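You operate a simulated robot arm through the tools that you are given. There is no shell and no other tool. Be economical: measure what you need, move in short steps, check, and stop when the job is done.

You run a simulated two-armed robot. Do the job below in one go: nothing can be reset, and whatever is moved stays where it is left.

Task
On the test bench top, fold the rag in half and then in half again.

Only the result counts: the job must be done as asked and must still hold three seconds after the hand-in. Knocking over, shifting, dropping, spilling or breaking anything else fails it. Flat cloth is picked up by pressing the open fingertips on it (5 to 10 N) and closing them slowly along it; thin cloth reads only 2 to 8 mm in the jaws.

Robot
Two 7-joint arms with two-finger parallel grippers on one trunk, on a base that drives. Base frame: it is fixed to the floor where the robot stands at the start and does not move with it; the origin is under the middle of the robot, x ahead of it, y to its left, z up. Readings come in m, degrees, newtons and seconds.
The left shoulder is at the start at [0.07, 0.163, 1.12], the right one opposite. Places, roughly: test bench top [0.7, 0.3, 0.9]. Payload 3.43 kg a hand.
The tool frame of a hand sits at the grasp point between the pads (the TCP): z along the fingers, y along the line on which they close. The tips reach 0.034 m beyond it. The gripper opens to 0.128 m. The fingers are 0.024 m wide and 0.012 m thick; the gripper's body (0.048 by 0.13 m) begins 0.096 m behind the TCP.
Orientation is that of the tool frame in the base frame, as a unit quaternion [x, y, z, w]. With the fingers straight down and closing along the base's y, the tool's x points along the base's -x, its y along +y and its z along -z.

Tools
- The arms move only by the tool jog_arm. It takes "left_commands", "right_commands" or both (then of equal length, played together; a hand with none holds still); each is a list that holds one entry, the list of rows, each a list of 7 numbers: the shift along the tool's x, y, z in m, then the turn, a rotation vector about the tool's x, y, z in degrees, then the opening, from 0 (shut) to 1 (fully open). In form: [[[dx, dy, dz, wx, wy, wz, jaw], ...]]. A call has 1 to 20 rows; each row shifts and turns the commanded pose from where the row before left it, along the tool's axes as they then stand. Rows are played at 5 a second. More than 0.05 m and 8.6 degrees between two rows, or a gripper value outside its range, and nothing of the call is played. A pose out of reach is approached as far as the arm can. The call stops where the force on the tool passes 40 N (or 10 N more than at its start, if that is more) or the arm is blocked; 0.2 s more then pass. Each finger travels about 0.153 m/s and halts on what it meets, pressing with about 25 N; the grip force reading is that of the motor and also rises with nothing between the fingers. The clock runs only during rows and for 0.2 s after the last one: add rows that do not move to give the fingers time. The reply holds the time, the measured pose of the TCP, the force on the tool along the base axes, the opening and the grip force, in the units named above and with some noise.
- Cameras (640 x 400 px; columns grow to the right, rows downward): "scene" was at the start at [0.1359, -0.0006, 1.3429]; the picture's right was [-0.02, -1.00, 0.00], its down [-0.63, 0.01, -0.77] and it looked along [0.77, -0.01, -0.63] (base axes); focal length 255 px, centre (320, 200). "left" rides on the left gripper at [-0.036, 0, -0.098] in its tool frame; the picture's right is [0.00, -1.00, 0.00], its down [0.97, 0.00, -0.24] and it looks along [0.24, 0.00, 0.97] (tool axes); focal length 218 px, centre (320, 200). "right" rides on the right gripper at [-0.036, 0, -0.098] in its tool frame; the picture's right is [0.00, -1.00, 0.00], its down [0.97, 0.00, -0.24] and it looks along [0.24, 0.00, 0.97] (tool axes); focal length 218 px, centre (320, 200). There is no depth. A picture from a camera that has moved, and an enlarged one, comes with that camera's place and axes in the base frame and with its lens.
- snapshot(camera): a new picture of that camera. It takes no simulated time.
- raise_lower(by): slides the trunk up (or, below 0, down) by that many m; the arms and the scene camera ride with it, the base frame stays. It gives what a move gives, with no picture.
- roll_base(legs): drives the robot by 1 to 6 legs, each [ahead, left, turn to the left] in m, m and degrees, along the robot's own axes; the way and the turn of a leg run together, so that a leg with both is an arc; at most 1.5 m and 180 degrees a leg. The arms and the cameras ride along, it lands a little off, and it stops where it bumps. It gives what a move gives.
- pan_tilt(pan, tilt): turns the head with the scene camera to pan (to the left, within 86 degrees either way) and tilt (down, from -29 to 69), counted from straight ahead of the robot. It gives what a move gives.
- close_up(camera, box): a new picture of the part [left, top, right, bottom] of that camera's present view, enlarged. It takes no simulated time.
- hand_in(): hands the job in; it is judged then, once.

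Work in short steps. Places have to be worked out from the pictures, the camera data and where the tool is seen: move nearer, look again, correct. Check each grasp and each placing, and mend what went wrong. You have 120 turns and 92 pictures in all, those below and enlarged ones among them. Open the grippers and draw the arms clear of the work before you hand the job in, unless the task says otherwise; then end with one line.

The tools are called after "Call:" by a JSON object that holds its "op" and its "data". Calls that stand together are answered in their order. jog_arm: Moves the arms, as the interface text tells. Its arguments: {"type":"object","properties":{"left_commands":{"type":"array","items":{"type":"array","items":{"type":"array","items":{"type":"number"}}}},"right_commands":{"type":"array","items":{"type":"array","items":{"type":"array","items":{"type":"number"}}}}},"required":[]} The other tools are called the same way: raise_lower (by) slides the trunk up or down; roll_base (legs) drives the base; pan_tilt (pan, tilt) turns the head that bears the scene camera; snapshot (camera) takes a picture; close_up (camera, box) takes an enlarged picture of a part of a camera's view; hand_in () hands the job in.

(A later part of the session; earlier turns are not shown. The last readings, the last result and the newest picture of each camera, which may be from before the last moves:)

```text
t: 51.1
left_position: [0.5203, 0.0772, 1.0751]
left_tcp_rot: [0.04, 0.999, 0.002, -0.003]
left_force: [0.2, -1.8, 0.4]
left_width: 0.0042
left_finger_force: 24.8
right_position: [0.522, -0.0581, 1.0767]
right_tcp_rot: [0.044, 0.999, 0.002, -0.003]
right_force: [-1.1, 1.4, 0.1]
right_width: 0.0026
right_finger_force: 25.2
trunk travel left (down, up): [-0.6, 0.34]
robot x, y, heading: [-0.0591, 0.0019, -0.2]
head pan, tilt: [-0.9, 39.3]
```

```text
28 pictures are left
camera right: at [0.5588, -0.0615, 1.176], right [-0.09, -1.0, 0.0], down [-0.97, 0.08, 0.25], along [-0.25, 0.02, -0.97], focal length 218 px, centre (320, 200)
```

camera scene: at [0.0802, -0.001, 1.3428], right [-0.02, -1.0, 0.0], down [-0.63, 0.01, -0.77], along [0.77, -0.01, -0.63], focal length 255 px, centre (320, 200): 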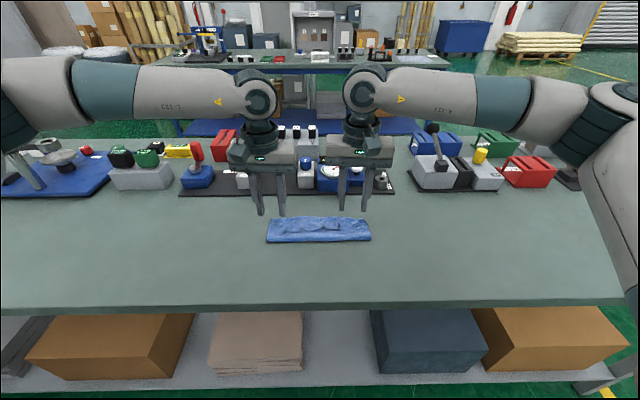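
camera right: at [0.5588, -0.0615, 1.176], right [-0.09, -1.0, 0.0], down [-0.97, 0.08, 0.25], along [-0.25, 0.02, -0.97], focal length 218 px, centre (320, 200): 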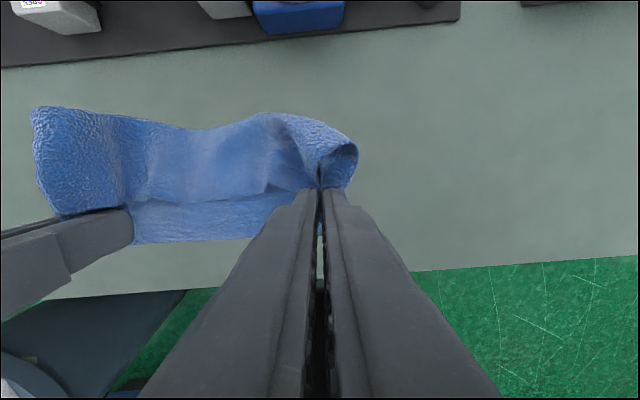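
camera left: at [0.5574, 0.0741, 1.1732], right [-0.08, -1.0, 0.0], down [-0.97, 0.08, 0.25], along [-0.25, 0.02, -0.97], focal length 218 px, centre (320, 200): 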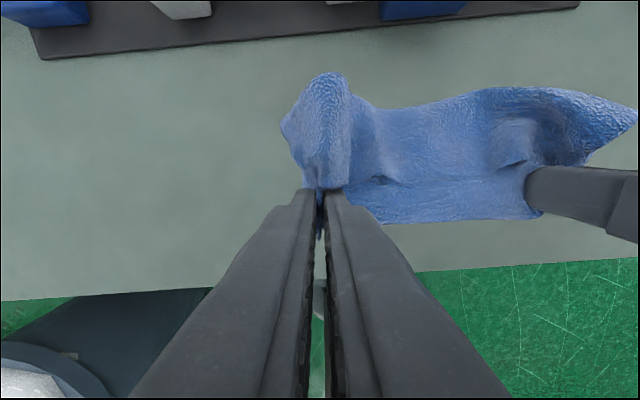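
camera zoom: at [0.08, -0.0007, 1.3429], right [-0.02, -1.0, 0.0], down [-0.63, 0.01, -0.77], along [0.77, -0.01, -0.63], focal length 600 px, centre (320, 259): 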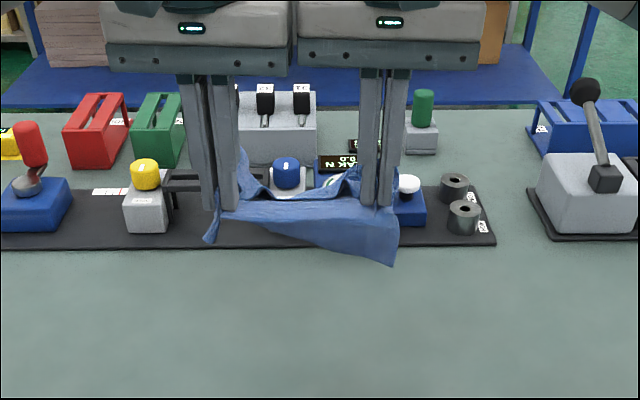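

The left jaw seems to have caught the hem flap as well. I'll open the left hand and back it off so that side hangs free, keeping the right grip.

Call:
{"op": "jog_arm", "data": {"left_commands": [[[0, 0, 0, 0, 0, 0, 0.2], [0, 0, 0, 0, 0, 0, 0.4], [0, 0, 0, 0, 0, 0, 0.5], [0, 0, -0.04, 0, 0, 0, 0.5], [0, 0.03, -0.03, 0, 0, 0, 0.5], [0, 0.04, 0, 0, 0, 0, 0.5], [0, 0.04, 0, 0, 0, 0, 0.5], [0, 0, 0, 0, 0, 0, 0.5]]]}}

Call:
{"op": "close_up", "data": {"camera": "scene", "box": [220, 90, 420, 260]}}

Call:
{"op": "snapshot", "data": {"camera": "right"}}

```text
t: 52.9
left_position: [0.5315, 0.1897, 1.1478]
left_tcp_rot: [0.042, 0.999, 0.002, -0.003]
left_force: [-0.9, 0.3, 0.3]
left_width: 0.0642
left_finger_force: 0.1
right_position: [0.5236, -0.059, 1.0761]
right_tcp_rot: [0.044, 0.999, 0.002, -0.004]
right_force: [0.2, 0.2, 1.0]
right_width: 0.0023
right_finger_force: 24.8
trunk travel left (down, up): [-0.6, 0.34]
robot x, y, heading: [-0.0568, 0.0001, -0.1]
head pan, tilt: [-0.9, 39.3]
```

```text
2.35 times, centred on (320, 175) of scene
camera zoom: at [0.0804, -0.0018, 1.3428], right [-0.02, -1.0, 0.0], down [-0.63, 0.01, -0.77], along [0.77, -0.01, -0.63], focal length 600 px, centre (320, 259)
```

zoom: 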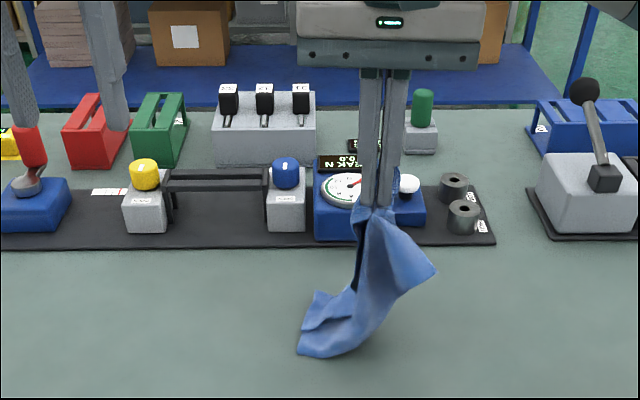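

```text
26 pictures are left
camera right: at [0.5592, -0.0624, 1.1756], right [-0.09, -1.0, 0.0], down [-0.97, 0.08, 0.25], along [-0.25, 0.03, -0.97], focal length 218 px, centre (320, 200)
```

right: 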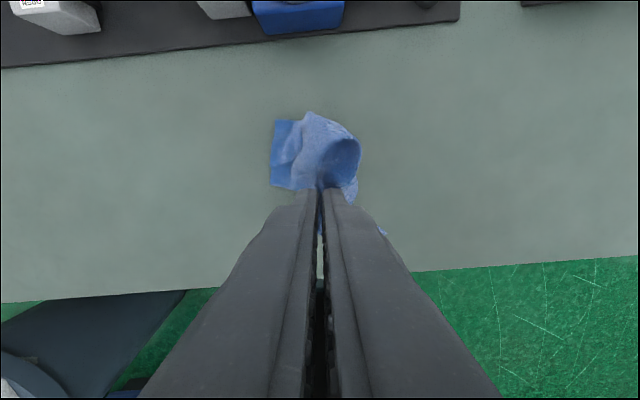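

It hangs free from the right hand. I'll raise it, shake a little so the roll drops open, then lay it down while dragging along -y to stretch it out.

Call:
{"op": "jog_arm", "data": {"left_commands": [[[0, 0.04, 0, 0, 0, 0, 0.5], [0, 0.04, 0, 0, 0, 0, 0.5], [0, 0.04, 0, 0, 0, 0, 0.5], [0, 0, 0, 0, 0, 0, 0.5], [0, 0, 0, 0, 0, 0, 0.5], [0, 0, 0, 0, 0, 0, 0.5], [0, 0, 0, 0, 0, 0, 0.5], [0, 0, 0, 0, 0, 0, 0.5], [0, 0, 0, 0, 0, 0, 0.5], [0, 0, 0, 0, 0, 0, 0.5], [0, 0, 0, 0, 0, 0, 0.5], [0, 0, 0, 0, 0, 0, 0.5]]], "right_commands": [[[0, 0, -0.04, 0, 0, 0, 0], [0, 0, -0.04, 0, 0, 0, 0], [0, 0, -0.04, 0, 0, 0, 0], [0, 0, 0.049, 0, 0, 0, 0], [0, 0, -0.049, 0, 0, 0, 0], [0, 0, 0.049, 0, 0, 0, 0], [0, 0, -0.049, 0, 0, 0, 0], [0, 0, 0.049, 0, 0, 0, 0], [0, 0, -0.049, 0, 0, 0, 0], [0, 0, 0, 0, 0, 0, 0], [0, 0, 0, 0, 0, 0, 0], [0, 0, 0, 0, 0, 0, 0]]]}}

Call:
{"op": "close_up", "data": {"camera": "scene", "box": [220, 50, 420, 260]}}

```text
t: 55.5
left_position: [0.5428, 0.3079, 1.1492]
left_tcp_rot: [0.041, 0.999, 0.002, -0.003]
left_force: [0.8, 0.0, 0.7]
left_width: 0.0639
left_finger_force: 0.0
right_position: [0.5235, -0.0624, 1.1936]
right_tcp_rot: [0.043, 0.999, 0.002, -0.003]
right_force: [0.1, -0.6, 0.6]
right_width: 0.0022
right_finger_force: 25.1
trunk travel left (down, up): [-0.6, 0.34]
robot x, y, heading: [-0.0584, 0.0024, -0.1]
head pan, tilt: [-0.9, 39.3]
```

```text
1.90 times, centred on (320, 155) of scene
camera zoom: at [0.0791, -0.0005, 1.343], right [-0.02, -1.0, 0.0], down [-0.63, 0.01, -0.77], along [0.77, -0.01, -0.63], focal length 485 px, centre (320, 286)
```

zoom: 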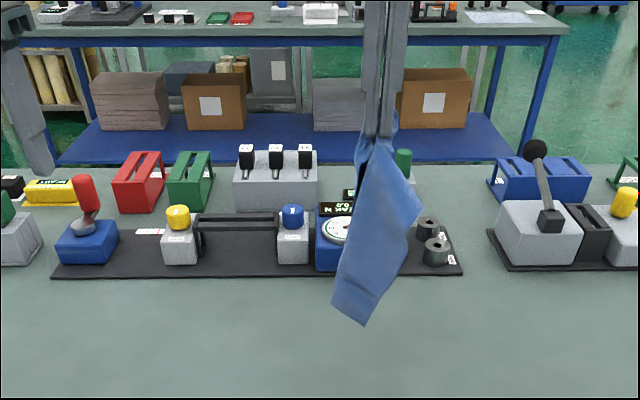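

It now hangs loosely open. I'll shift to +y and lay it down while moving toward -y.

Call:
{"op": "jog_arm", "data": {"right_commands": [[[0, 0.04, 0, 0, 0, 0, 0], [0, 0.04, 0, 0, 0, 0, 0], [0, 0.03, 0.03, 0, 0, 0, 0], [0, 0, 0.03, 0, 0, 0, 0], [0, 0, 0, 0, 0, 0, 0], [0, -0.005, 0.03, 0, 0, 0, 0], [0, -0.015, 0.03, 0, 0, 0, 0], [0, -0.02, 0.03, 0, 0, 0, 0], [0, -0.025, 0.03, 0, 0, 0, 0], [0, -0.03, 0.03, 0, 0, 0, 0], [0, -0.035, 0.03, 0, 0, 0, 0], [0, -0.035, 0.03, 0, 0, 0, 0], [0, -0.035, 0.01, 0, 0, 0, 0], [0, -0.03, 0.005, 0, 0, 0, 0], [0, -0.03, 0, 0, 0, 0, 0], [0, 0, 0, 0, 0, 0, 0]]]}}

Call:
{"op": "snapshot", "data": {"camera": "scene"}}

```text
t: 58.9
left_position: [0.5422, 0.3089, 1.149]
left_tcp_rot: [0.041, 0.999, 0.001, -0.003]
left_force: [1.4, -0.4, 0.0]
left_width: 0.0637
left_finger_force: 0.1
right_position: [0.5101, -0.2093, 0.9097]
right_tcp_rot: [0.044, 0.999, 0.001, -0.004]
right_force: [0.9, 0.4, -0.5]
right_width: 0.0023
right_finger_force: 25.4
trunk travel left (down, up): [-0.6, 0.34]
robot x, y, heading: [-0.0602, 0.0034, -0.1]
head pan, tilt: [-0.9, 39.3]
```

```text
24 pictures are left
camera scene: at [0.0803, 0.0002, 1.3428], right [-0.02, -1.0, 0.0], down [-0.63, 0.01, -0.77], along [0.77, -0.01, -0.63], focal length 255 px, centre (320, 200)
```

scene: 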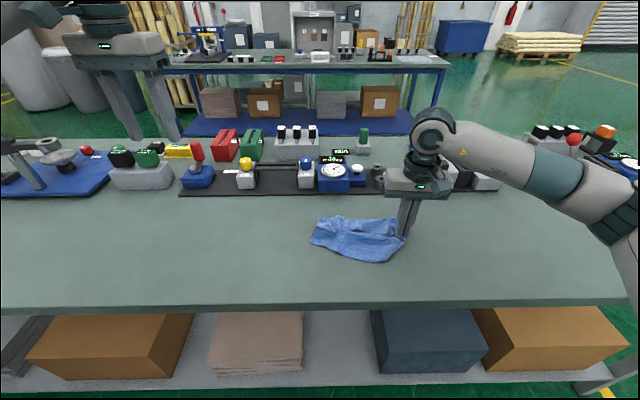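

It's laid on the table. I'll release, lift the right hand away and look closely.

Call:
{"op": "jog_arm", "data": {"right_commands": [[[0, 0, 0.008, 0, 0, 0, 0], [0, 0, 0, 0, 0, 0, 0.15], [0, 0, 0, 0, 0, 0, 0.35], [0, 0, 0, 0, 0, 0, 0.4], [0, 0, -0.04, 0, 0, 0, 0.4], [0, 0, -0.04, 0, 0, 0, 0.4], [0, 0, -0.04, 0, 0, 0, 0.4], [0, 0.03, -0.04, 0, 0, 0, 0.4], [0, 0.04, 0, 0, 0, 0, 0.4], [0, 0.03, 0, 0, 0, 0, 0.4], [0, 0, 0, 0, 0, 0, 0.4]]]}}

Call:
{"op": "close_up", "data": {"camera": "right", "box": [160, 0, 480, 200]}}

```text
t: 61.3
left_position: [0.5439, 0.3073, 1.1495]
left_tcp_rot: [0.041, 0.999, 0.003, -0.003]
left_force: [0.3, -0.4, 0.0]
left_width: 0.064
left_finger_force: 0.1
right_position: [0.5219, -0.1104, 1.0621]
right_tcp_rot: [0.045, 0.999, 0.002, -0.003]
right_force: [-0.4, 0.3, 0.0]
right_width: 0.0513
right_finger_force: 0.0
trunk travel left (down, up): [-0.6, 0.34]
robot x, y, heading: [-0.0557, -0.0027, -0.1]
head pan, tilt: [-0.9, 39.3]
```

```text
2.00 times, centred on (320, 100) of right
camera zoom: at [0.5581, -0.1142, 1.1619], right [-0.09, -1.0, 0.0], down [-0.97, 0.08, 0.25], along [-0.25, 0.03, -0.97], focal length 436 px, centre (320, 400)
```

zoom: 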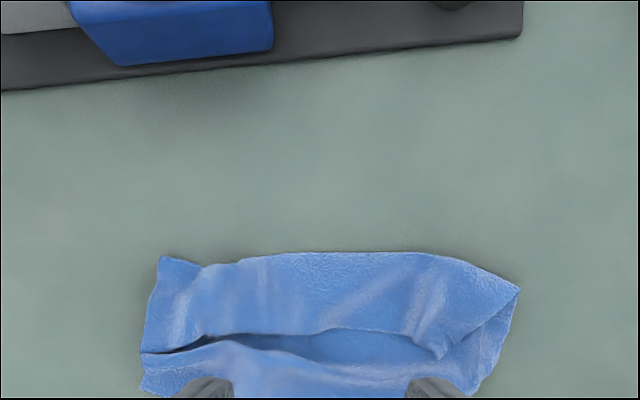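

The view is cropped. I'll take the wrist view of the whole cloth area.

Call:
{"op": "close_up", "data": {"camera": "right", "box": [200, 100, 440, 250]}}

Call:
{"op": "close_up", "data": {"camera": "scene", "box": [290, 190, 430, 280]}}

```text
2.67 times, centred on (320, 175) of right
camera zoom: at [0.5581, -0.1142, 1.1619], right [-0.09, -1.0, 0.0], down [-0.97, 0.08, 0.25], along [-0.25, 0.03, -0.97], focal length 582 px, centre (320, 267)
```

zoom: 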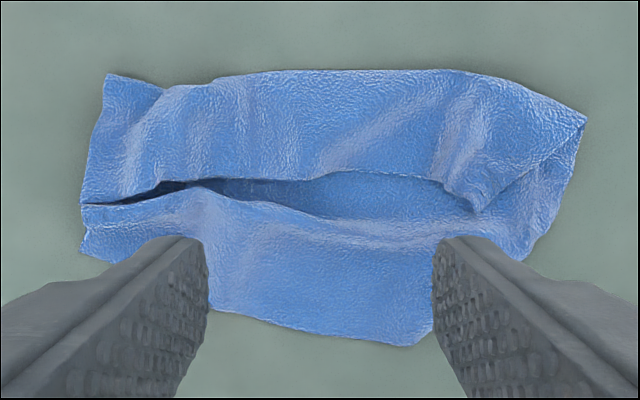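

```text
4.44 times, centred on (360, 235) of scene
camera zoom: at [0.0797, -0.0014, 1.3429], right [-0.02, -1.0, 0.0], down [-0.63, 0.01, -0.77], along [0.77, -0.01, -0.63], focal length 1132 px, centre (142, 44)
```

zoom: 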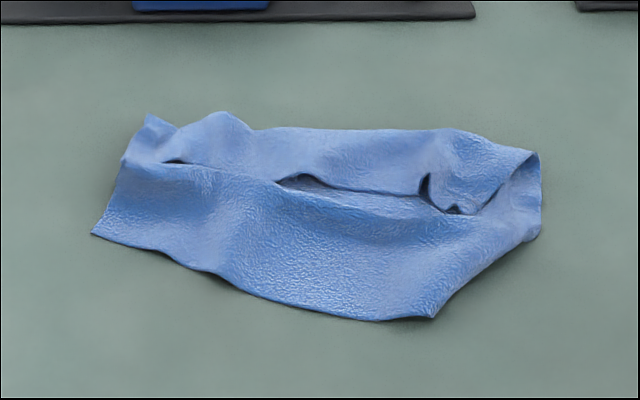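

The cloth is rolled with the free hem H lying on top, from about (0.526,0.010) to (0.506,-0.185), with gaps under it. Grasping that hem with jaws closing along x (near finger under the hem) and hanging the cloth from it will unroll everything. First I'll turn both hands 90° about vertical.

Call:
{"op": "jog_arm", "data": {"left_commands": [[[0, 0, 0, 0, 0, -7.9, 0.4], [0, 0, 0, 0, 0, -7.9, 0.4], [0, 0, 0, 0, 0, -7.9, 0.4], [0, 0, 0, 0, 0, -7.9, 0.4], [0, 0, 0, 0, 0, -7.9, 0.4], [0, 0, 0, 0, 0, -7.9, 0.4], [0, 0, 0, 0, 0, -7.9, 0.4], [0, 0, 0, 0, 0, -7.9, 0.4], [0, 0, 0, 0, 0, -7.9, 0.4], [0, 0, 0, 0, 0, -7.9, 0.4], [0, 0, 0, 0, 0, -7.9, 0.4], [0, 0, 0, 0, 0, -7.9, 0.4], [0, 0, 0, 0, 0, 0, 0.4]]], "right_commands": [[[0, 0, 0, 0, 0, 7.1, 0.4], [0, 0, 0, 0, 0, 7.1, 0.4], [0, 0, 0, 0, 0, 7.1, 0.4], [0, 0, 0, 0, 0, 7.1, 0.4], [0, 0, 0, 0, 0, 7.1, 0.4], [0, 0, 0, 0, 0, 7.1, 0.4], [0, 0, 0, 0, 0, 7.1, 0.4], [0, 0, 0, 0, 0, 7.1, 0.4], [0, 0, 0, 0, 0, 7.1, 0.4], [0, 0, 0, 0, 0, 7.1, 0.4], [0, 0, 0, 0, 0, 7.1, 0.4], [0, 0, 0, 0, 0, 7.1, 0.4], [0, 0, 0, 0, 0, 0, 0.4]]]}}

```text
t: 64.1
left_position: [0.5404, 0.3089, 1.1477]
left_tcp_rot: [0.708, -0.706, -0.004, 0.001]
left_force: [-0.2, 0.3, 1.0]
left_width: 0.0512
left_finger_force: 0.0
right_position: [0.5194, -0.1081, 1.0627]
right_tcp_rot: [0.709, 0.705, -0.001, -0.004]
right_force: [0.5, 0.2, 0.1]
right_width: 0.0512
right_finger_force: 0.1
trunk travel left (down, up): [-0.6, 0.34]
robot x, y, heading: [-0.058, -0.0029, -0.2]
head pan, tilt: [-0.9, 39.3]
```

Turned as wanted. Now I'll bring both hands above the hem (left y≈-0.02, right y≈-0.15) and check.

Call:
{"op": "jog_arm", "data": {"left_commands": [[[0.0411, 0, 0.0247, 0, 0, 0, 0.4], [0.0411, 0, 0.0247, 0, 0, 0, 0.4], [0.0411, 0, 0.0247, 0, 0, 0, 0.4], [0.0411, 0, 0.0247, 0, 0, 0, 0.4], [0.0411, 0, 0.0247, 0, 0, 0, 0.4], [0.0411, 0, 0.0247, 0, 0, 0, 0.4], [0.0411, 0, 0.0247, 0, 0, 0, 0.4], [0.0411, 0, 0.0247, 0, 0, 0, 0.4], [0, 0, 0.02, 0, 0, 0, 0.4], [0, 0, 0, 0, 0, 0, 0.4]]], "right_commands": [[[-0.021, 0.008, 0.03, 0, 0, 0, 0.4], [-0.021, 0.008, 0.03, 0, 0, 0, 0.4], [0, 0, 0.03, 0, 0, 0, 0.4], [0, 0, 0.03, 0, 0, 0, 0.4], [0, 0, 0.012, 0, 0, 0, 0.4], [0, 0, 0, 0, 0, 0, 0.4], [0, 0, 0, 0, 0, 0, 0.4], [0, 0, 0, 0, 0, 0, 0.4], [0, 0, 0, 0, 0, 0, 0.4], [0, 0, 0, 0, 0, 0, 0.4]]]}}

Call:
{"op": "snapshot", "data": {"camera": "left"}}

Call:
{"op": "snapshot", "data": {"camera": "right"}}

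```text
t: 66.0
left_position: [0.5434, -0.0175, 0.9479]
left_tcp_rot: [0.71, -0.704, 0.001, 0.0]
left_force: [1.3, 3.4, 1.1]
left_width: 0.0513
left_finger_force: 0.1
right_position: [0.5353, -0.1574, 0.9262]
right_tcp_rot: [0.713, 0.701, -0.006, -0.003]
right_force: [-0.1, 1.1, -1.6]
right_width: 0.0512
right_finger_force: 0.0
trunk travel left (down, up): [-0.6, 0.34]
robot x, y, heading: [-0.0549, -0.0003, -0.1]
head pan, tilt: [-0.9, 39.3]
stopped in row 9 (left hand): the force on the tool passed its limit (the readings are from after the stop); the commanded pose is now the measured one
```

```text
20 pictures are left
camera left: at [0.5442, 0.0187, 1.0477], right [1.0, 0.01, 0.0], down [0.01, -0.97, 0.24], along [0.0, -0.24, -0.97], focal length 218 px, centre (320, 200)
```

left: 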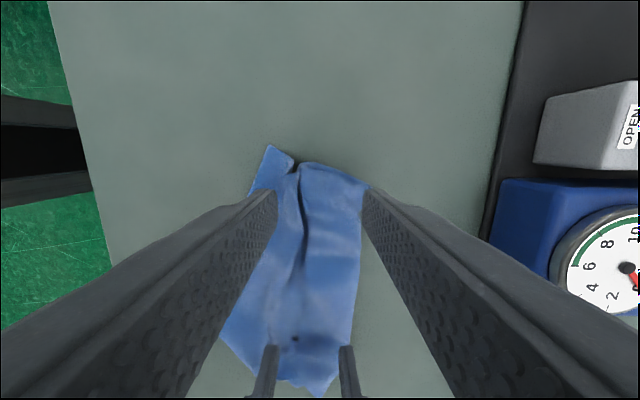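

```text
19 pictures are left
camera right: at [0.5368, -0.1922, 1.025], right [-1.0, 0.02, 0.01], down [0.02, 0.97, 0.24], along [-0.01, 0.24, -0.97], focal length 218 px, centre (320, 200)
```

right: 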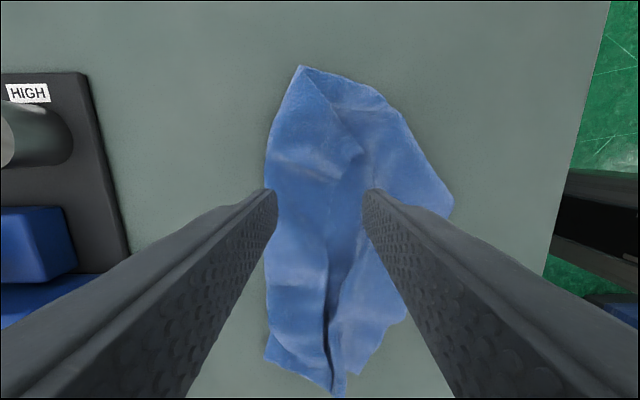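

The wrists touched, so I'll widen their spacing. The left sees the gap just beside its near finger and the right sees the hem corner between its fingers. I'll adjust and lower close to the cloth.

Call:
{"op": "jog_arm", "data": {"left_commands": [[[-0.014, -0.007, 0, 0, 0, 0, 0.4], [0, 0, 0.02, 0, 0, 0, 0.4], [0, 0, 0.018, 0, 0, 0, 0.4], [0, 0, 0.006, 0, 0, 0, 0.4], [0, 0, 0, 0, 0, 0, 0.4]]], "right_commands": [[[-0.008, 0.003, 0, 0, 0, 0, 0.4], [0, 0, 0.01, 0, 0, 0, 0.4], [0, 0, 0.008, 0, 0, 0, 0.4], [0, 0, 0.004, 0, 0, 0, 0.4], [0, 0, 0, 0, 0, 0, 0.4]]]}}

```text
t: 66.4
left_position: [0.5506, -0.0083, 0.9502]
left_tcp_rot: [0.709, -0.705, 0.005, 0.003]
left_force: [0.3, -0.3, 1.2]
left_width: 0.0512
left_finger_force: 0.0
right_position: [0.5381, -0.1604, 0.9209]
right_tcp_rot: [0.711, 0.704, -0.009, -0.004]
right_force: [-0.7, 0.2, -1.8]
right_width: 0.0513
right_finger_force: 0.2
trunk travel left (down, up): [-0.6, 0.34]
robot x, y, heading: [-0.0528, -0.002, 0.0]
head pan, tilt: [-0.9, 39.3]
stopped in row 2 (left hand): the force on the tool passed its limit (the readings are from after the stop); the commanded pose is now the measured one
```

It stopped again, so something still touches. I'll look at the scene.

Call:
{"op": "close_up", "data": {"camera": "scene", "box": [180, 60, 500, 260]}}

```text
2.00 times, centred on (340, 160) of scene
camera zoom: at [0.0803, -0.0007, 1.3428], right [-0.02, -1.0, 0.0], down [-0.63, 0.01, -0.77], along [0.77, -0.01, -0.63], focal length 510 px, centre (280, 280)
```

zoom: 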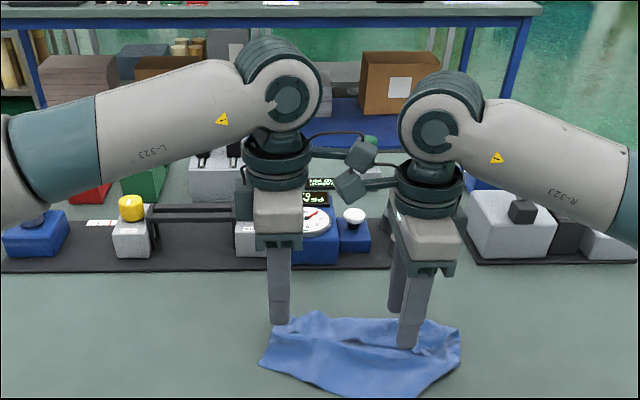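

The cube-shaped mounts on the inner sides of the wrists collide. I'll back the left hand off and spin it 180° so its mount faces outward.

Call:
{"op": "jog_arm", "data": {"left_commands": [[[-0.03, 0, -0.02, 0, 0, 0, 0.4], [-0.04, 0, -0.02, 0, 0, 0, 0.4], [-0.04, 0, -0.02, 0, 0, 0, 0.4], [0, 0, 0, 0, 0, 8.2, 0.4], [0, 0, 0, 0, 0, 8.2, 0.4], [0, 0, 0, 0, 0, 8.2, 0.4], [0, 0, 0, 0, 0, 8.2, 0.4], [0, 0, 0, 0, 0, 8.2, 0.4], [0, 0, 0, 0, 0, 8.2, 0.4], [0, 0, 0, 0, 0, 8.2, 0.4], [0, 0, 0, 0, 0, 8.2, 0.4], [0, 0, 0, 0, 0, 8.2, 0.4], [0, 0, 0, 0, 0, 8.2, 0.4], [0, 0, 0, 0, 0, 8.2, 0.4], [0, 0, 0, 0, 0, 8.2, 0.4], [0, 0, 0, 0, 0, 8.2, 0.4], [0, 0, 0, 0, 0, 8.2, 0.4], [0, 0, 0, 0, 0, 8.2, 0.4], [0, 0, 0, 0, 0, 8.2, 0.4], [0, 0, 0, 0, 0, 8.2, 0.4]]]}}

Call:
{"op": "jog_arm", "data": {"left_commands": [[[0, 0, 0, 0, 0, 8.2, 0.4], [0, 0, 0, 0, 0, 8.2, 0.4], [0, 0, 0, 0, 0, 8.2, 0.4], [0, 0, 0, 0, 0, 8.2, 0.4], [0, 0, 0, 0, 0, 7.8, 0.4], [0, 0, 0, 0, 0, 0, 0.4]]]}}

```text
t: 70.6
left_position: [0.5492, 0.1018, 1.0062]
left_tcp_rot: [0.417, 0.909, -0.003, 0.003]
left_force: [1.0, -0.2, 0.1]
left_width: 0.0512
left_finger_force: 0.1
right_position: [0.5374, -0.1616, 0.9202]
right_tcp_rot: [0.711, 0.703, -0.009, -0.004]
right_force: [0.1, 0.3, -0.6]
right_width: 0.051
right_finger_force: 0.1
trunk travel left (down, up): [-0.6, 0.34]
robot x, y, heading: [-0.057, 0.0, -0.2]
head pan, tilt: [-0.9, 39.3]
```

```text
t: 72.0
left_position: [0.5496, 0.1024, 1.0083]
left_tcp_rot: [0.521, 0.853, -0.002, 0.003]
left_force: [-0.2, 0.6, 0.5]
left_width: 0.0511
left_finger_force: 0.0
left hand out of reach, approached as far as the arm can: row 3, 4, 5
right_position: [0.5374, -0.1612, 0.9215]
right_tcp_rot: [0.711, 0.704, -0.009, -0.004]
right_force: [-0.5, 0.7, 0.0]
right_width: 0.0511
right_finger_force: 0.0
trunk travel left (down, up): [-0.6, 0.34]
robot x, y, heading: [-0.0542, -0.0031, -0.1]
head pan, tilt: [-0.9, 39.3]
```

The left wrist's limit is at about 27° short of the target, which is acceptable since its mount now faces outward. I'll bring the command back within reach, approach the hem's left end, and look.

Call:
{"op": "jog_arm", "data": {"left_commands": [[[0, 0, 0, 0, 0, -8, 0.4], [0, 0, 0, 0, 0, -8, 0.4], [0, 0, 0, 0, 0, -8, 0.4], [0, 0, 0, 0, 0, -4, 0.4], [-0.0325, -0.0184, 0.02, 0, 0, 0, 0.4], [-0.0325, -0.0184, 0.02, 0, 0, 0, 0.4], [-0.0325, -0.0184, 0.02, 0, 0, 0, 0.4], [0, 0, 0, 0, 0, 0, 0.4]]]}}

Call:
{"op": "snapshot", "data": {"camera": "left"}}

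```text
t: 73.8
left_position: [0.5993, 0.0028, 0.9504]
left_tcp_rot: [0.299, 0.954, -0.005, 0.004]
left_force: [0.6, 0.0, 1.0]
left_width: 0.0512
left_finger_force: 0.2
right_position: [0.5379, -0.1599, 0.9217]
right_tcp_rot: [0.711, 0.703, -0.008, -0.003]
right_force: [-0.3, 0.4, -0.1]
right_width: 0.0513
right_finger_force: 0.0
trunk travel left (down, up): [-0.6, 0.34]
robot x, y, heading: [-0.0596, -0.0002, 0.3]
head pan, tilt: [-0.9, 39.3]
```

```text
17 pictures are left
camera left: at [0.6289, -0.0177, 1.0498], right [-0.57, -0.82, 0.01], down [-0.8, 0.56, 0.23], along [-0.19, 0.13, -0.97], focal length 218 px, centre (320, 200)
```

left: 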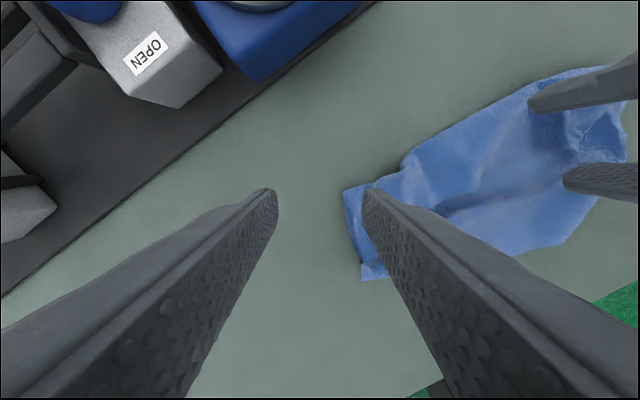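

The command had already been clamped, so I over-rotated. I'll turn back 24° and move to the hem's left end.

Call:
{"op": "jog_arm", "data": {"left_commands": [[[0, 0, 0, 0, 0, 8, 0.4], [0, 0, 0, 0, 0, 8, 0.4], [0, 0, 0, 0, 0, 8, 0.4], [0.0084, -0.0265, 0, 0, 0, 0, 0.4], [0.0084, -0.0265, 0, 0, 0, 0, 0.4], [0, 0, 0, 0, 0, 0, 0.4]]]}}

Call:
{"op": "snapshot", "data": {"camera": "left"}}

```text
t: 75.2
left_position: [0.5455, -0.0121, 0.9499]
left_tcp_rot: [0.491, 0.871, -0.003, 0.004]
left_force: [0.1, 0.4, -0.3]
left_width: 0.0515
left_finger_force: 0.1
right_position: [0.5377, -0.1621, 0.921]
right_tcp_rot: [0.711, 0.703, -0.008, -0.004]
right_force: [0.7, -0.1, 0.0]
right_width: 0.0511
right_finger_force: 0.1
trunk travel left (down, up): [-0.6, 0.34]
robot x, y, heading: [-0.0563, 0.0003, 0.1]
head pan, tilt: [-0.9, 39.3]
```

```text
16 pictures are left
camera left: at [0.564, -0.0414, 1.0496], right [-0.86, -0.52, 0.0], down [-0.5, 0.83, 0.23], along [-0.12, 0.2, -0.97], focal length 218 px, centre (320, 200)
```

left: 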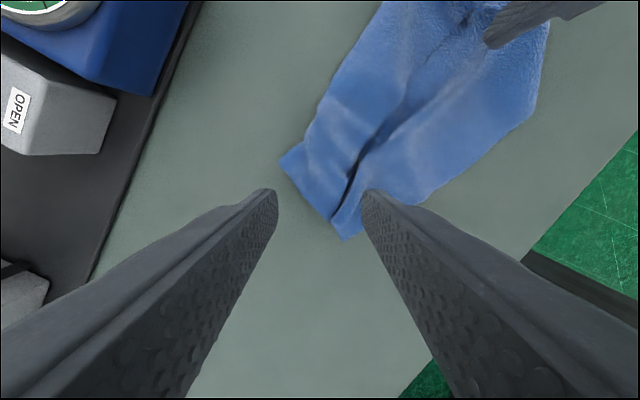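

The gap under the hem will sit right at the near finger if I shift 2 cm along the cloth. I'll shift, move the right hand 8 mm outward, and lower both to just above contact.

Call:
{"op": "jog_arm", "data": {"left_commands": [[[-0.021, 0, 0, 0, 0, 0, 0.4], [0, 0, 0.02, 0, 0, 0, 0.4], [0, 0, 0.018, 0, 0, 0, 0.4], [0, 0, 0.006, 0, 0, 0, 0.4], [0, 0, 0, 0, 0, 0, 0.4]]], "right_commands": [[[-0.008, 0, 0, 0, 0, 0, 0.4], [0, 0, 0.008, 0, 0, 0, 0.4], [0, 0, 0.006, 0, 0, 0, 0.4], [0, 0, 0.002, 0, 0, 0, 0.4], [0, 0, 0, 0, 0, 0, 0.4]]]}}

```text
t: 76.4
left_position: [0.5554, -0.0321, 0.9051]
left_tcp_rot: [0.491, 0.871, -0.004, 0.004]
left_force: [-0.2, 0.1, -0.1]
left_width: 0.0512
left_finger_force: 0.1
right_position: [0.5366, -0.168, 0.9042]
right_tcp_rot: [0.711, 0.703, -0.008, -0.003]
right_force: [-0.6, 0.7, 0.0]
right_width: 0.0509
right_finger_force: 0.0
trunk travel left (down, up): [-0.6, 0.34]
robot x, y, heading: [-0.0601, -0.0015, -0.2]
head pan, tilt: [-0.9, 39.3]
```

No collision. I'll lower 5 mm more for light contact and close slowly.

Call:
{"op": "jog_arm", "data": {"left_commands": [[[0, 0, 0.004, 0, 0, 0, 0.4], [0, 0, 0.002, 0, 0, 0, 0.4], [0, 0, 0, 0, 0, 0, 0.36], [0, 0, 0, 0, 0, 0, 0.32], [0, 0, 0, 0, 0, 0, 0.28], [0, 0, 0, 0, 0, 0, 0.24], [0, 0, 0, 0, 0, 0, 0.2], [0, 0, 0, 0, 0, 0, 0.16], [0, 0, 0, 0, 0, 0, 0.12], [0, 0, 0, 0, 0, 0, 0.08], [0, 0, 0, 0, 0, 0, 0.04], [0, 0, 0, 0, 0, 0, 0], [0, 0, 0, 0, 0, 0, 0], [0, 0, 0, 0, 0, 0, 0]]], "right_commands": [[[0, 0, 0.004, 0, 0, 0, 0.4], [0, 0, 0.001, 0, 0, 0, 0.4], [0, 0, 0, 0, 0, 0, 0.36], [0, 0, 0, 0, 0, 0, 0.32], [0, 0, 0, 0, 0, 0, 0.28], [0, 0, 0, 0, 0, 0, 0.24], [0, 0, 0, 0, 0, 0, 0.2], [0, 0, 0, 0, 0, 0, 0.16], [0, 0, 0, 0, 0, 0, 0.12], [0, 0, 0, 0, 0, 0, 0.08], [0, 0, 0, 0, 0, 0, 0.04], [0, 0, 0, 0, 0, 0, 0], [0, 0, 0, 0, 0, 0, 0], [0, 0, 0, 0, 0, 0, 0]]]}}

```text
t: 79.4
left_position: [0.5556, -0.0302, 0.8982]
left_tcp_rot: [0.491, 0.871, -0.003, 0.004]
left_force: [1.0, 0.2, 2.3]
left_width: 0.0044
left_finger_force: 24.7
right_position: [0.5368, -0.1684, 0.9004]
right_tcp_rot: [0.71, 0.704, -0.008, -0.003]
right_force: [0.3, 0.7, 0.5]
right_width: 0.0024
right_finger_force: 24.7
trunk travel left (down, up): [-0.6, 0.34]
robot x, y, heading: [-0.0568, 0.0024, -0.1]
head pan, tilt: [-0.9, 39.3]
```

Both hold cloth (4.4 and 2.4 mm). I'll lift 24 cm so it can unroll, then look.

Call:
{"op": "jog_arm", "data": {"left_commands": [[[0, 0, -0.03, 0, 0, 0, 0], [0, 0, -0.03, 0, 0, 0, 0], [0, 0, -0.03, 0, 0, 0, 0], [0, 0, -0.03, 0, 0, 0, 0], [0, 0, -0.03, 0, 0, 0, 0], [0, 0, -0.03, 0, 0, 0, 0], [0, 0, -0.03, 0, 0, 0, 0], [0, 0, -0.03, 0, 0, 0, 0], [0, 0, 0, 0, 0, 0, 0], [0, 0, 0, 0, 0, 0, 0]]], "right_commands": [[[0, 0, -0.03, 0, 0, 0, 0], [0, 0, -0.03, 0, 0, 0, 0], [0, 0, -0.03, 0, 0, 0, 0], [0, 0, -0.03, 0, 0, 0, 0], [0, 0, -0.03, 0, 0, 0, 0], [0, 0, -0.03, 0, 0, 0, 0], [0, 0, -0.03, 0, 0, 0, 0], [0, 0, -0.03, 0, 0, 0, 0], [0, 0, 0, 0, 0, 0, 0], [0, 0, 0, 0, 0, 0, 0]]]}}

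Call:
{"op": "snapshot", "data": {"camera": "scene"}}

```text
t: 81.6
left_position: [0.5545, -0.0278, 1.1386]
left_tcp_rot: [0.49, 0.872, -0.003, 0.004]
left_force: [0.0, 0.4, -0.4]
left_width: 0.0045
left_finger_force: 24.9
right_position: [0.5433, -0.1689, 1.1408]
right_tcp_rot: [0.711, 0.703, -0.009, -0.003]
right_force: [-0.1, -0.3, -0.1]
right_width: 0.0027
right_finger_force: 24.7
trunk travel left (down, up): [-0.6, 0.34]
robot x, y, heading: [-0.0535, -0.0015, 0.1]
head pan, tilt: [-0.9, 39.3]
```

```text
15 pictures are left
camera scene: at [0.0798, -0.0006, 1.3429], right [-0.02, -1.0, 0.0], down [-0.63, 0.01, -0.77], along [0.77, -0.01, -0.63], focal length 255 px, centre (320, 200)
```

scene: 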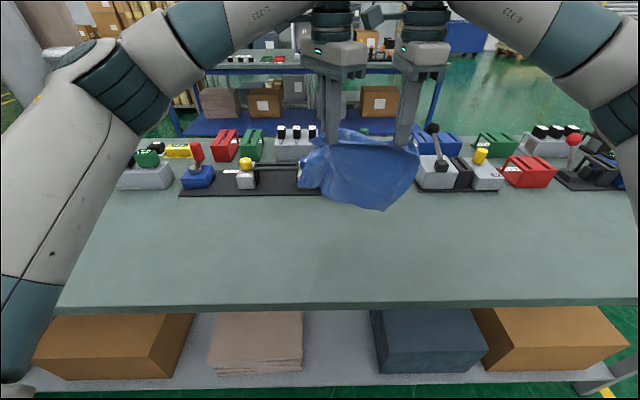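

The cloth hangs nearly open. I'll zoom to see whether a side is still doubled.

Call:
{"op": "close_up", "data": {"camera": "scene", "box": [270, 110, 450, 225]}}

```text
3.48 times, centred on (360, 168) of scene
camera zoom: at [0.0798, -0.0006, 1.3429], right [-0.02, -1.0, 0.0], down [-0.63, 0.01, -0.77], along [0.77, -0.01, -0.63], focal length 886 px, centre (181, 313)
```

zoom: 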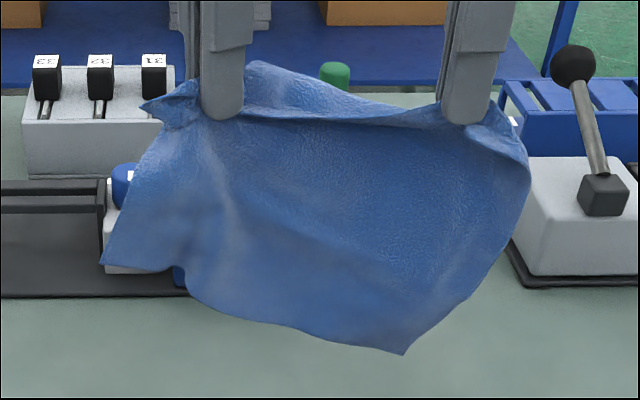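

It's hanging open from the hem, with the far edge F at the bottom. I'll lay it out flat: move 4 cm forward, touch the bottom edge down, then lower while drawing toward me.

Call:
{"op": "jog_arm", "data": {"left_commands": [[[-0.0208, 0.0342, 0, 0, 0, 0, 0], [0, 0, 0.03, 0, 0, 0, 0], [0, 0, 0.032, 0, 0, 0, 0], [0, 0, 0, 0, 0, 0, 0], [0.0114, -0.0188, 0.0215, 0, 0, 0, 0], [0.0114, -0.0188, 0.0215, 0, 0, 0, 0], [0.0114, -0.0188, 0.0215, 0, 0, 0, 0], [0.0114, -0.0188, 0.0215, 0, 0, 0, 0], [0.0114, -0.0188, 0.0215, 0, 0, 0, 0], [0.0114, -0.0188, 0.0215, 0, 0, 0, 0], [0.0114, -0.0188, 0.0215, 0, 0, 0, 0], [0.0114, -0.0188, 0.0215, 0, 0, 0, 0], [0.0114, -0.0188, 0, 0, 0, 0, 0], [0, 0, 0, 0, 0, 0, 0]]], "right_commands": [[[0, 0.04, 0, 0, 0, 0, 0], [0, 0, 0.03, 0, 0, 0, 0], [0, 0, 0.032, 0, 0, 0, 0], [0, 0, 0, 0, 0, 0, 0], [0, -0.022, 0.0215, 0, 0, 0, 0], [0, -0.022, 0.0215, 0, 0, 0, 0], [0, -0.022, 0.0215, 0, 0, 0, 0], [0, -0.022, 0.0215, 0, 0, 0, 0], [0, -0.022, 0.0215, 0, 0, 0, 0], [0, -0.022, 0.0215, 0, 0, 0, 0], [0, -0.022, 0.0215, 0, 0, 0, 0], [0, -0.022, 0.0215, 0, 0, 0, 0], [0, -0.022, 0, 0, 0, 0, 0], [0, 0, 0, 0, 0, 0, 0]]]}}

Call:
{"op": "close_up", "data": {"camera": "scene", "box": [240, 150, 460, 310]}}

```text
t: 84.6
left_position: [0.3843, -0.0291, 0.9028]
left_tcp_rot: [0.49, 0.871, -0.003, 0.005]
left_force: [0.0, 0.7, 1.3]
left_width: 0.0044
left_finger_force: 25.0
left hand out of reach, approached as far as the arm can: row 1
right_position: [0.3784, -0.1675, 0.908]
right_tcp_rot: [0.71, 0.704, -0.008, -0.004]
right_force: [-0.2, -0.7, -0.6]
right_width: 0.0023
right_finger_force: 25.4
trunk travel left (down, up): [-0.6, 0.34]
robot x, y, heading: [-0.057, -0.0011, -0.1]
head pan, tilt: [-0.9, 39.3]
```

```text
2.50 times, centred on (350, 230) of scene
camera zoom: at [0.0805, -0.0007, 1.3428], right [-0.02, -1.0, 0.0], down [-0.63, 0.01, -0.77], along [0.77, -0.01, -0.63], focal length 637 px, centre (245, 125)
```

zoom: 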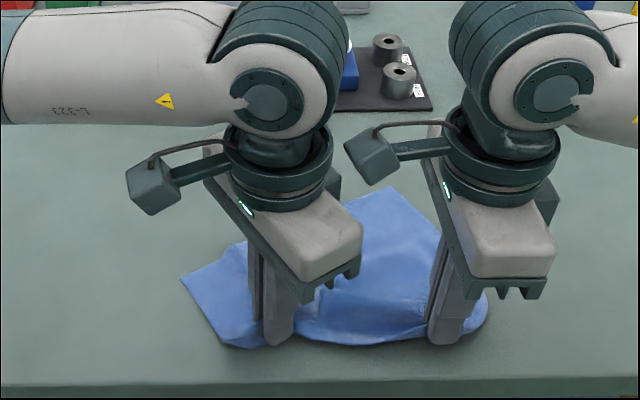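

The sheet is spread, rotated about 25°. I'll release, lift and move the hands apart to see it.

Call:
{"op": "jog_arm", "data": {"left_commands": [[[0, 0, 0.002, 0, 0, 0, 0], [0, 0, 0, 0, 0, 0, 0.15], [0, 0, 0, 0, 0, 0, 0.3], [0, 0, 0, 0, 0, 0, 0.3], [0, 0, -0.03, 0, 0, 0, 0.3], [0, 0, -0.045, 0, 0, 0, 0.3], [0, 0, -0.045, 0, 0, 0, 0.3], [0.04, 0.024, 0, 0, 0, 0, 0.3], [0.04, 0.024, 0, 0, 0, 0, 0.3], [0.04, 0.024, 0, 0, 0, 0, 0.3], [0.04, 0.024, 0, 0, 0, 0, 0.3], [0, 0, 0, 0, 0, 0, 0.3]]], "right_commands": [[[0, 0, 0.006, 0, 0, 0, 0], [0, 0, 0, 0, 0, 0, 0.15], [0, 0, 0, 0, 0, 0, 0.3], [0, 0, 0, 0, 0, 0, 0.3], [0, 0, -0.03, 0, 0, 0, 0.3], [0, 0, -0.045, 0, 0, 0, 0.3], [0, 0, -0.045, 0, 0, 0, 0.3], [-0.045, 0, 0, 0, 0, 0, 0.3], [-0.045, 0, 0, 0, 0, 0, 0.3], [-0.045, 0, 0, 0, 0, 0, 0.3], [-0.04, 0, 0, 0, 0, 0, 0.3], [0, 0, 0, 0, 0, 0, 0.3]]]}}

Call:
{"op": "close_up", "data": {"camera": "scene", "box": [230, 180, 450, 310]}}

```text
t: 87.2
left_position: [0.3842, 0.1571, 1.0187]
left_tcp_rot: [0.49, 0.871, -0.003, 0.004]
left_force: [-0.1, 0.2, 1.1]
left_width: 0.0386
left_finger_force: 0.0
right_position: [0.3805, -0.3447, 1.0236]
right_tcp_rot: [0.71, 0.704, -0.008, -0.004]
right_force: [0.4, -0.1, 0.1]
right_width: 0.0384
right_finger_force: 0.1
trunk travel left (down, up): [-0.6, 0.34]
robot x, y, heading: [-0.0572, -0.0025, 0.1]
head pan, tilt: [-0.9, 39.3]
```

```text
2.91 times, centred on (340, 245) of scene
camera zoom: at [0.0811, -0.0014, 1.3427], right [-0.02, -1.0, 0.0], down [-0.63, 0.01, -0.77], along [0.77, -0.01, -0.63], focal length 741 px, centre (262, 69)
```

zoom: 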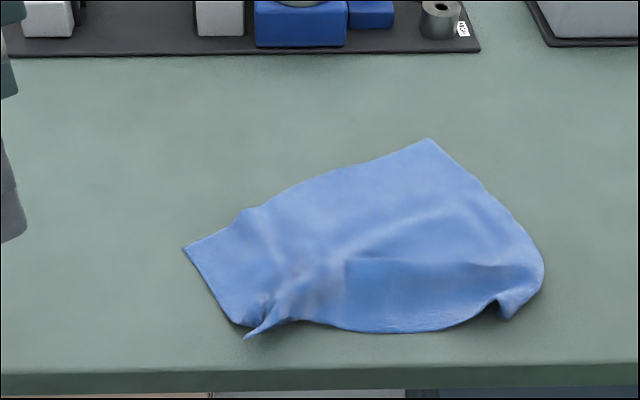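

The sheet is now almost fully open. Its clean far edge F runs from (0.445,0.055) to (0.564,-0.163). I'll take F near both its corners, hang the sheet from it, and do the fold as a hang-and-lay so no hem hooks. First I'll turn both hands to close along F.

Call:
{"op": "jog_arm", "data": {"left_commands": [[[0, 0, 0, 0, 0, -5.82, 0.36], [0, 0, 0, 0, 0, -5.82, 0.36], [0, 0, 0, 0, 0, -5.82, 0.36], [0, 0, 0, 0, 0, -5.82, 0.36], [0, 0, 0, 0, 0, -5.82, 0.36], [0, 0, 0, 0, 0, -5.82, 0.36], [0, 0, 0, 0, 0, -5.82, 0.36], [0, 0, 0, 0, 0, -5.82, 0.36], [0, 0, 0, 0, 0, -5.82, 0.36], [0, 0, 0, 0, 0, -5.82, 0.36], [0, 0, 0, 0, 0, -5.82, 0.36], [0, 0, 0, 0, 0, -5.82, 0.36], [0, 0, 0, 0, 0, -5.82, 0.36], [0, 0, 0, 0, 0, -5.82, 0.36], [0, 0, 0, 0, 0, -5.82, 0.36], [0, 0, 0, 0, 0, 0, 0.36]]], "right_commands": [[[0, 0, 0, 0, 0, -7.95, 0.36], [0, 0, 0, 0, 0, -7.95, 0.36], [0, 0, 0, 0, 0, -7.95, 0.36], [0, 0, 0, 0, 0, -7.95, 0.36], [0, 0, 0, 0, 0, -7.95, 0.36], [0, 0, 0, 0, 0, -7.95, 0.36], [0, 0, 0, 0, 0, -7.95, 0.36], [0, 0, 0, 0, 0, -7.95, 0.36], [0, 0, 0, 0, 0, -7.95, 0.36], [0, 0, 0, 0, 0, -7.95, 0.36], [0, 0, 0, 0, 0, -7.95, 0.36], [0, 0, 0, 0, 0, -7.95, 0.36], [0, 0, 0, 0, 0, -7.95, 0.36], [0, 0, 0, 0, 0, -7.95, 0.36], [0, 0, 0, 0, 0, -7.95, 0.36], [0, 0, 0, 0, 0, 0, 0.36]]]}}

```text
t: 90.6
left_position: [0.3838, 0.1564, 1.0188]
left_tcp_rot: [-0.248, 0.969, -0.005, 0.001]
left_force: [0.1, 0.0, 0.6]
left_width: 0.0459
left_finger_force: 0.0
right_position: [0.3777, -0.3423, 1.0242]
right_tcp_rot: [-0.248, 0.969, -0.001, -0.008]
right_force: [0.7, 1.2, -0.2]
right_width: 0.0458
right_finger_force: 0.1
trunk travel left (down, up): [-0.6, 0.34]
robot x, y, heading: [-0.0562, 0.0033, -0.2]
head pan, tilt: [-0.9, 39.3]
```

Orientation is right. Now I'll move above the two F grasp points.

Call:
{"op": "jog_arm", "data": {"left_commands": [[[0.0021, -0.0258, 0.012, 0, 0, 0, 0.36], [0.0021, -0.0258, 0.012, 0, 0, 0, 0.36], [0.0021, -0.0258, 0.012, 0, 0, 0, 0.36], [0.0021, -0.0258, 0.012, 0, 0, 0, 0.36], [0.0021, -0.0258, 0.012, 0, 0, 0, 0.36], [0.0021, -0.0258, 0.012, 0, 0, 0, 0.36], [0, 0, 0.015, 0, 0, 0, 0.36], [0, 0, 0, 0, 0, 0, 0.36]]], "right_commands": [[[-0.0385, 0.0178, 0.0126, 0, 0, 0, 0.36], [-0.0385, 0.0178, 0.0126, 0, 0, 0, 0.36], [-0.0385, 0.0178, 0.0126, 0, 0, 0, 0.36], [-0.0385, 0.0178, 0.0126, 0, 0, 0, 0.36], [-0.0385, 0.0178, 0.0126, 0, 0, 0, 0.36], [-0.0385, 0.0178, 0.0126, 0, 0, 0, 0.36], [0, 0, 0.016, 0, 0, 0, 0.36], [0, 0, 0, 0, 0, 0, 0.36]]]}}

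Call:
{"op": "snapshot", "data": {"camera": "left"}}

Call:
{"op": "snapshot", "data": {"camera": "right"}}

```text
t: 92.4
left_position: [0.4456, 0.0151, 0.934]
left_tcp_rot: [-0.246, 0.969, -0.005, 0.001]
left_force: [0.0, 0.3, 0.3]
left_width: 0.0461
left_finger_force: 0.1
right_position: [0.5291, -0.1404, 0.9265]
right_tcp_rot: [-0.247, 0.969, -0.002, -0.009]
right_force: [-0.1, 0.1, 1.1]
right_width: 0.046
right_finger_force: 0.1
trunk travel left (down, up): [-0.6, 0.34]
robot x, y, heading: [-0.0549, 0.0017, -0.0]
head pan, tilt: [-0.9, 39.3]
```

```text
11 pictures are left
camera left: at [0.4778, 0.033, 1.0334], right [0.48, -0.88, 0.01], down [-0.85, -0.46, 0.24], along [-0.21, -0.12, -0.97], focal length 218 px, centre (320, 200)
```

left: 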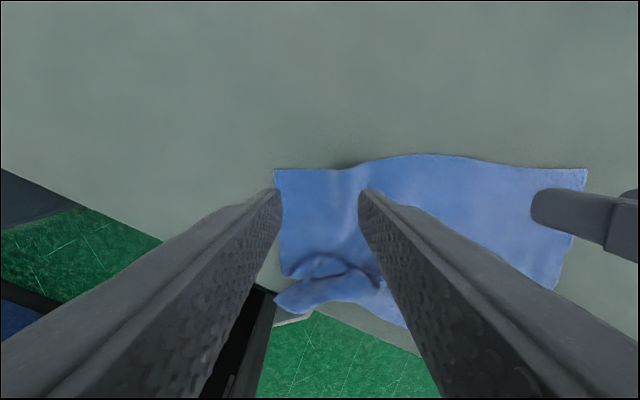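

```text
10 pictures are left
camera right: at [0.5624, -0.1225, 1.0246], right [0.48, -0.88, 0.0], down [-0.85, -0.46, 0.26], along [-0.23, -0.12, -0.97], focal length 218 px, centre (320, 200)
```

right: 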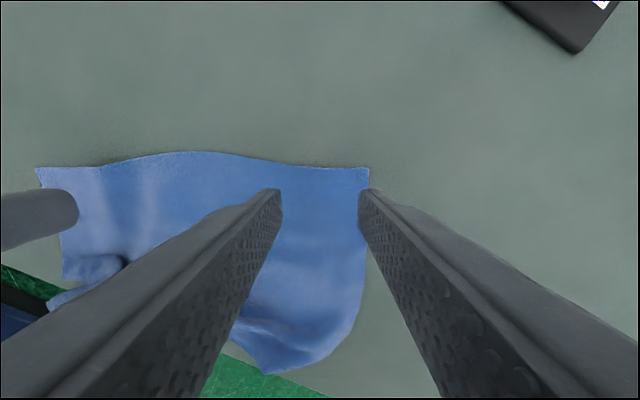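

The alignment is excellent: the F corners sit just outside both jaws. I'll nudge 4 mm inward and lower to just above contact.

Call:
{"op": "jog_arm", "data": {"left_commands": [[[0, -0.004, 0.015, 0, 0, 0, 0.36], [0, 0, 0.015, 0, 0, 0, 0.36], [0, 0, 0.005, 0, 0, 0, 0.36], [0, 0, 0, 0, 0, 0, 0.36]]], "right_commands": [[[0, 0.004, 0.012, 0, 0, 0, 0.36], [0, 0, 0.01, 0, 0, 0, 0.36], [0, 0, 0.005, 0, 0, 0, 0.36], [0, 0, 0, 0, 0, 0, 0.36]]]}}

```text
t: 93.4
left_position: [0.4497, 0.0117, 0.8988]
left_tcp_rot: [-0.246, 0.969, -0.005, 0.0]
left_force: [0.3, -1.1, -0.3]
left_width: 0.0462
left_finger_force: 0.1
right_position: [0.5269, -0.136, 0.9015]
right_tcp_rot: [-0.246, 0.969, -0.001, -0.009]
right_force: [0.6, 0.2, -0.1]
right_width: 0.0461
right_finger_force: 0.1
trunk travel left (down, up): [-0.6, 0.34]
robot x, y, heading: [-0.0524, -0.0026, -0.1]
head pan, tilt: [-0.9, 39.3]
```

Call:
{"op": "jog_arm", "data": {"left_commands": [[[0, 0, 0.002, 0, 0, 0, 0.36], [0, 0, 0.0015, 0, 0, 0, 0.36], [0, 0, 0, 0, 0, 0, 0.36]]], "right_commands": [[[0, 0, 0.003, 0, 0, 0, 0.36], [0, 0, 0.002, 0, 0, 0, 0.36], [0, 0, 0, 0, 0, 0, 0.36]]]}}

```text
t: 94.2
left_position: [0.4473, 0.0112, 0.8966]
left_tcp_rot: [-0.245, 0.969, -0.005, 0.003]
left_force: [1.7, 0.3, 12.6]
left_width: 0.0456
left_finger_force: 0.1
right_position: [0.5265, -0.1341, 0.8963]
right_tcp_rot: [-0.247, 0.969, -0.001, -0.009]
right_force: [-0.2, -0.4, -0.7]
right_width: 0.0462
right_finger_force: 0.0
trunk travel left (down, up): [-0.6, 0.34]
robot x, y, heading: [-0.0511, -0.0006, 0.1]
head pan, tilt: [-0.9, 39.3]
```

The left presses at 12.6 N; the right needs about 1.5 mm more.

Call:
{"op": "jog_arm", "data": {"left_commands": [[[0, 0, -0.0003, 0, 0, 0, 0.36], [0, 0, 0, 0, 0, 0, 0.36]]], "right_commands": [[[0, 0, 0.0016, 0, 0, 0, 0.36], [0, 0, 0, 0, 0, 0, 0.36]]]}}

```text
t: 94.8
left_position: [0.4474, 0.0115, 0.8953]
left_tcp_rot: [-0.246, 0.969, -0.005, 0.002]
left_force: [2.4, 0.5, 13.0]
left_width: 0.0455
left_finger_force: 0.1
right_position: [0.5259, -0.1352, 0.895]
right_tcp_rot: [-0.246, 0.969, -0.001, -0.008]
right_force: [-0.6, 0.4, 2.8]
right_width: 0.0458
right_finger_force: 0.0
trunk travel left (down, up): [-0.6, 0.34]
robot x, y, heading: [-0.0547, 0.0001, 0.3]
head pan, tilt: [-0.9, 39.3]
```

Right at 2.8 N: add 0.8 mm, then close both slowly.

Call:
{"op": "jog_arm", "data": {"left_commands": [[[0, 0, 0, 0, 0, 0, 0.36], [0, 0, 0, 0, 0, 0, 0.34], [0, 0, 0, 0, 0, 0, 0.315], [0, 0, 0, 0, 0, 0, 0.29], [0, 0, 0, 0, 0, 0, 0.265], [0, 0, 0, 0, 0, 0, 0.24], [0, 0, 0, 0, 0, 0, 0.215], [0, 0, 0, 0, 0, 0, 0.19], [0, 0, 0, 0, 0, 0, 0.165], [0, 0, 0, 0, 0, 0, 0.14], [0, 0, 0, 0, 0, 0, 0.115], [0, 0, 0, 0, 0, 0, 0.09], [0, 0, 0, 0, 0, 0, 0.065], [0, 0, 0, 0, 0, 0, 0.04], [0, 0, 0, 0, 0, 0, 0.02], [0, 0, 0, 0, 0, 0, 0.0], [0, 0, 0, 0, 0, 0, 0.0], [0, 0, 0, 0, 0, 0, 0.0]]], "right_commands": [[[0, 0, 0.001, 0, 0, 0, 0.36], [0, 0, 0, 0, 0, 0, 0.34], [0, 0, 0, 0, 0, 0, 0.315], [0, 0, 0, 0, 0, 0, 0.29], [0, 0, 0, 0, 0, 0, 0.265], [0, 0, 0, 0, 0, 0, 0.24], [0, 0, 0, 0, 0, 0, 0.215], [0, 0, 0, 0, 0, 0, 0.19], [0, 0, 0, 0, 0, 0, 0.165], [0, 0, 0, 0, 0, 0, 0.14], [0, 0, 0, 0, 0, 0, 0.115], [0, 0, 0, 0, 0, 0, 0.09], [0, 0, 0, 0, 0, 0, 0.065], [0, 0, 0, 0, 0, 0, 0.04], [0, 0, 0, 0, 0, 0, 0.02], [0, 0, 0, 0, 0, 0, 0.0], [0, 0, 0, 0, 0, 0, 0.0], [0, 0, 0, 0, 0, 0, 0.0]]]}}

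```text
t: 98.6
left_position: [0.447, 0.0114, 0.8964]
left_tcp_rot: [-0.247, 0.969, -0.006, 0.002]
left_force: [0.0, -1.8, 6.2]
left_width: 0.0025
left_finger_force: 24.7
right_position: [0.5261, -0.1361, 0.8962]
right_tcp_rot: [-0.247, 0.969, -0.001, -0.008]
right_force: [3.3, 0.5, 24.7]
right_width: 0.0072
right_finger_force: 25.4
trunk travel left (down, up): [-0.6, 0.34]
robot x, y, heading: [-0.0545, 0.0053, -0.1]
head pan, tilt: [-0.9, 39.3]
```

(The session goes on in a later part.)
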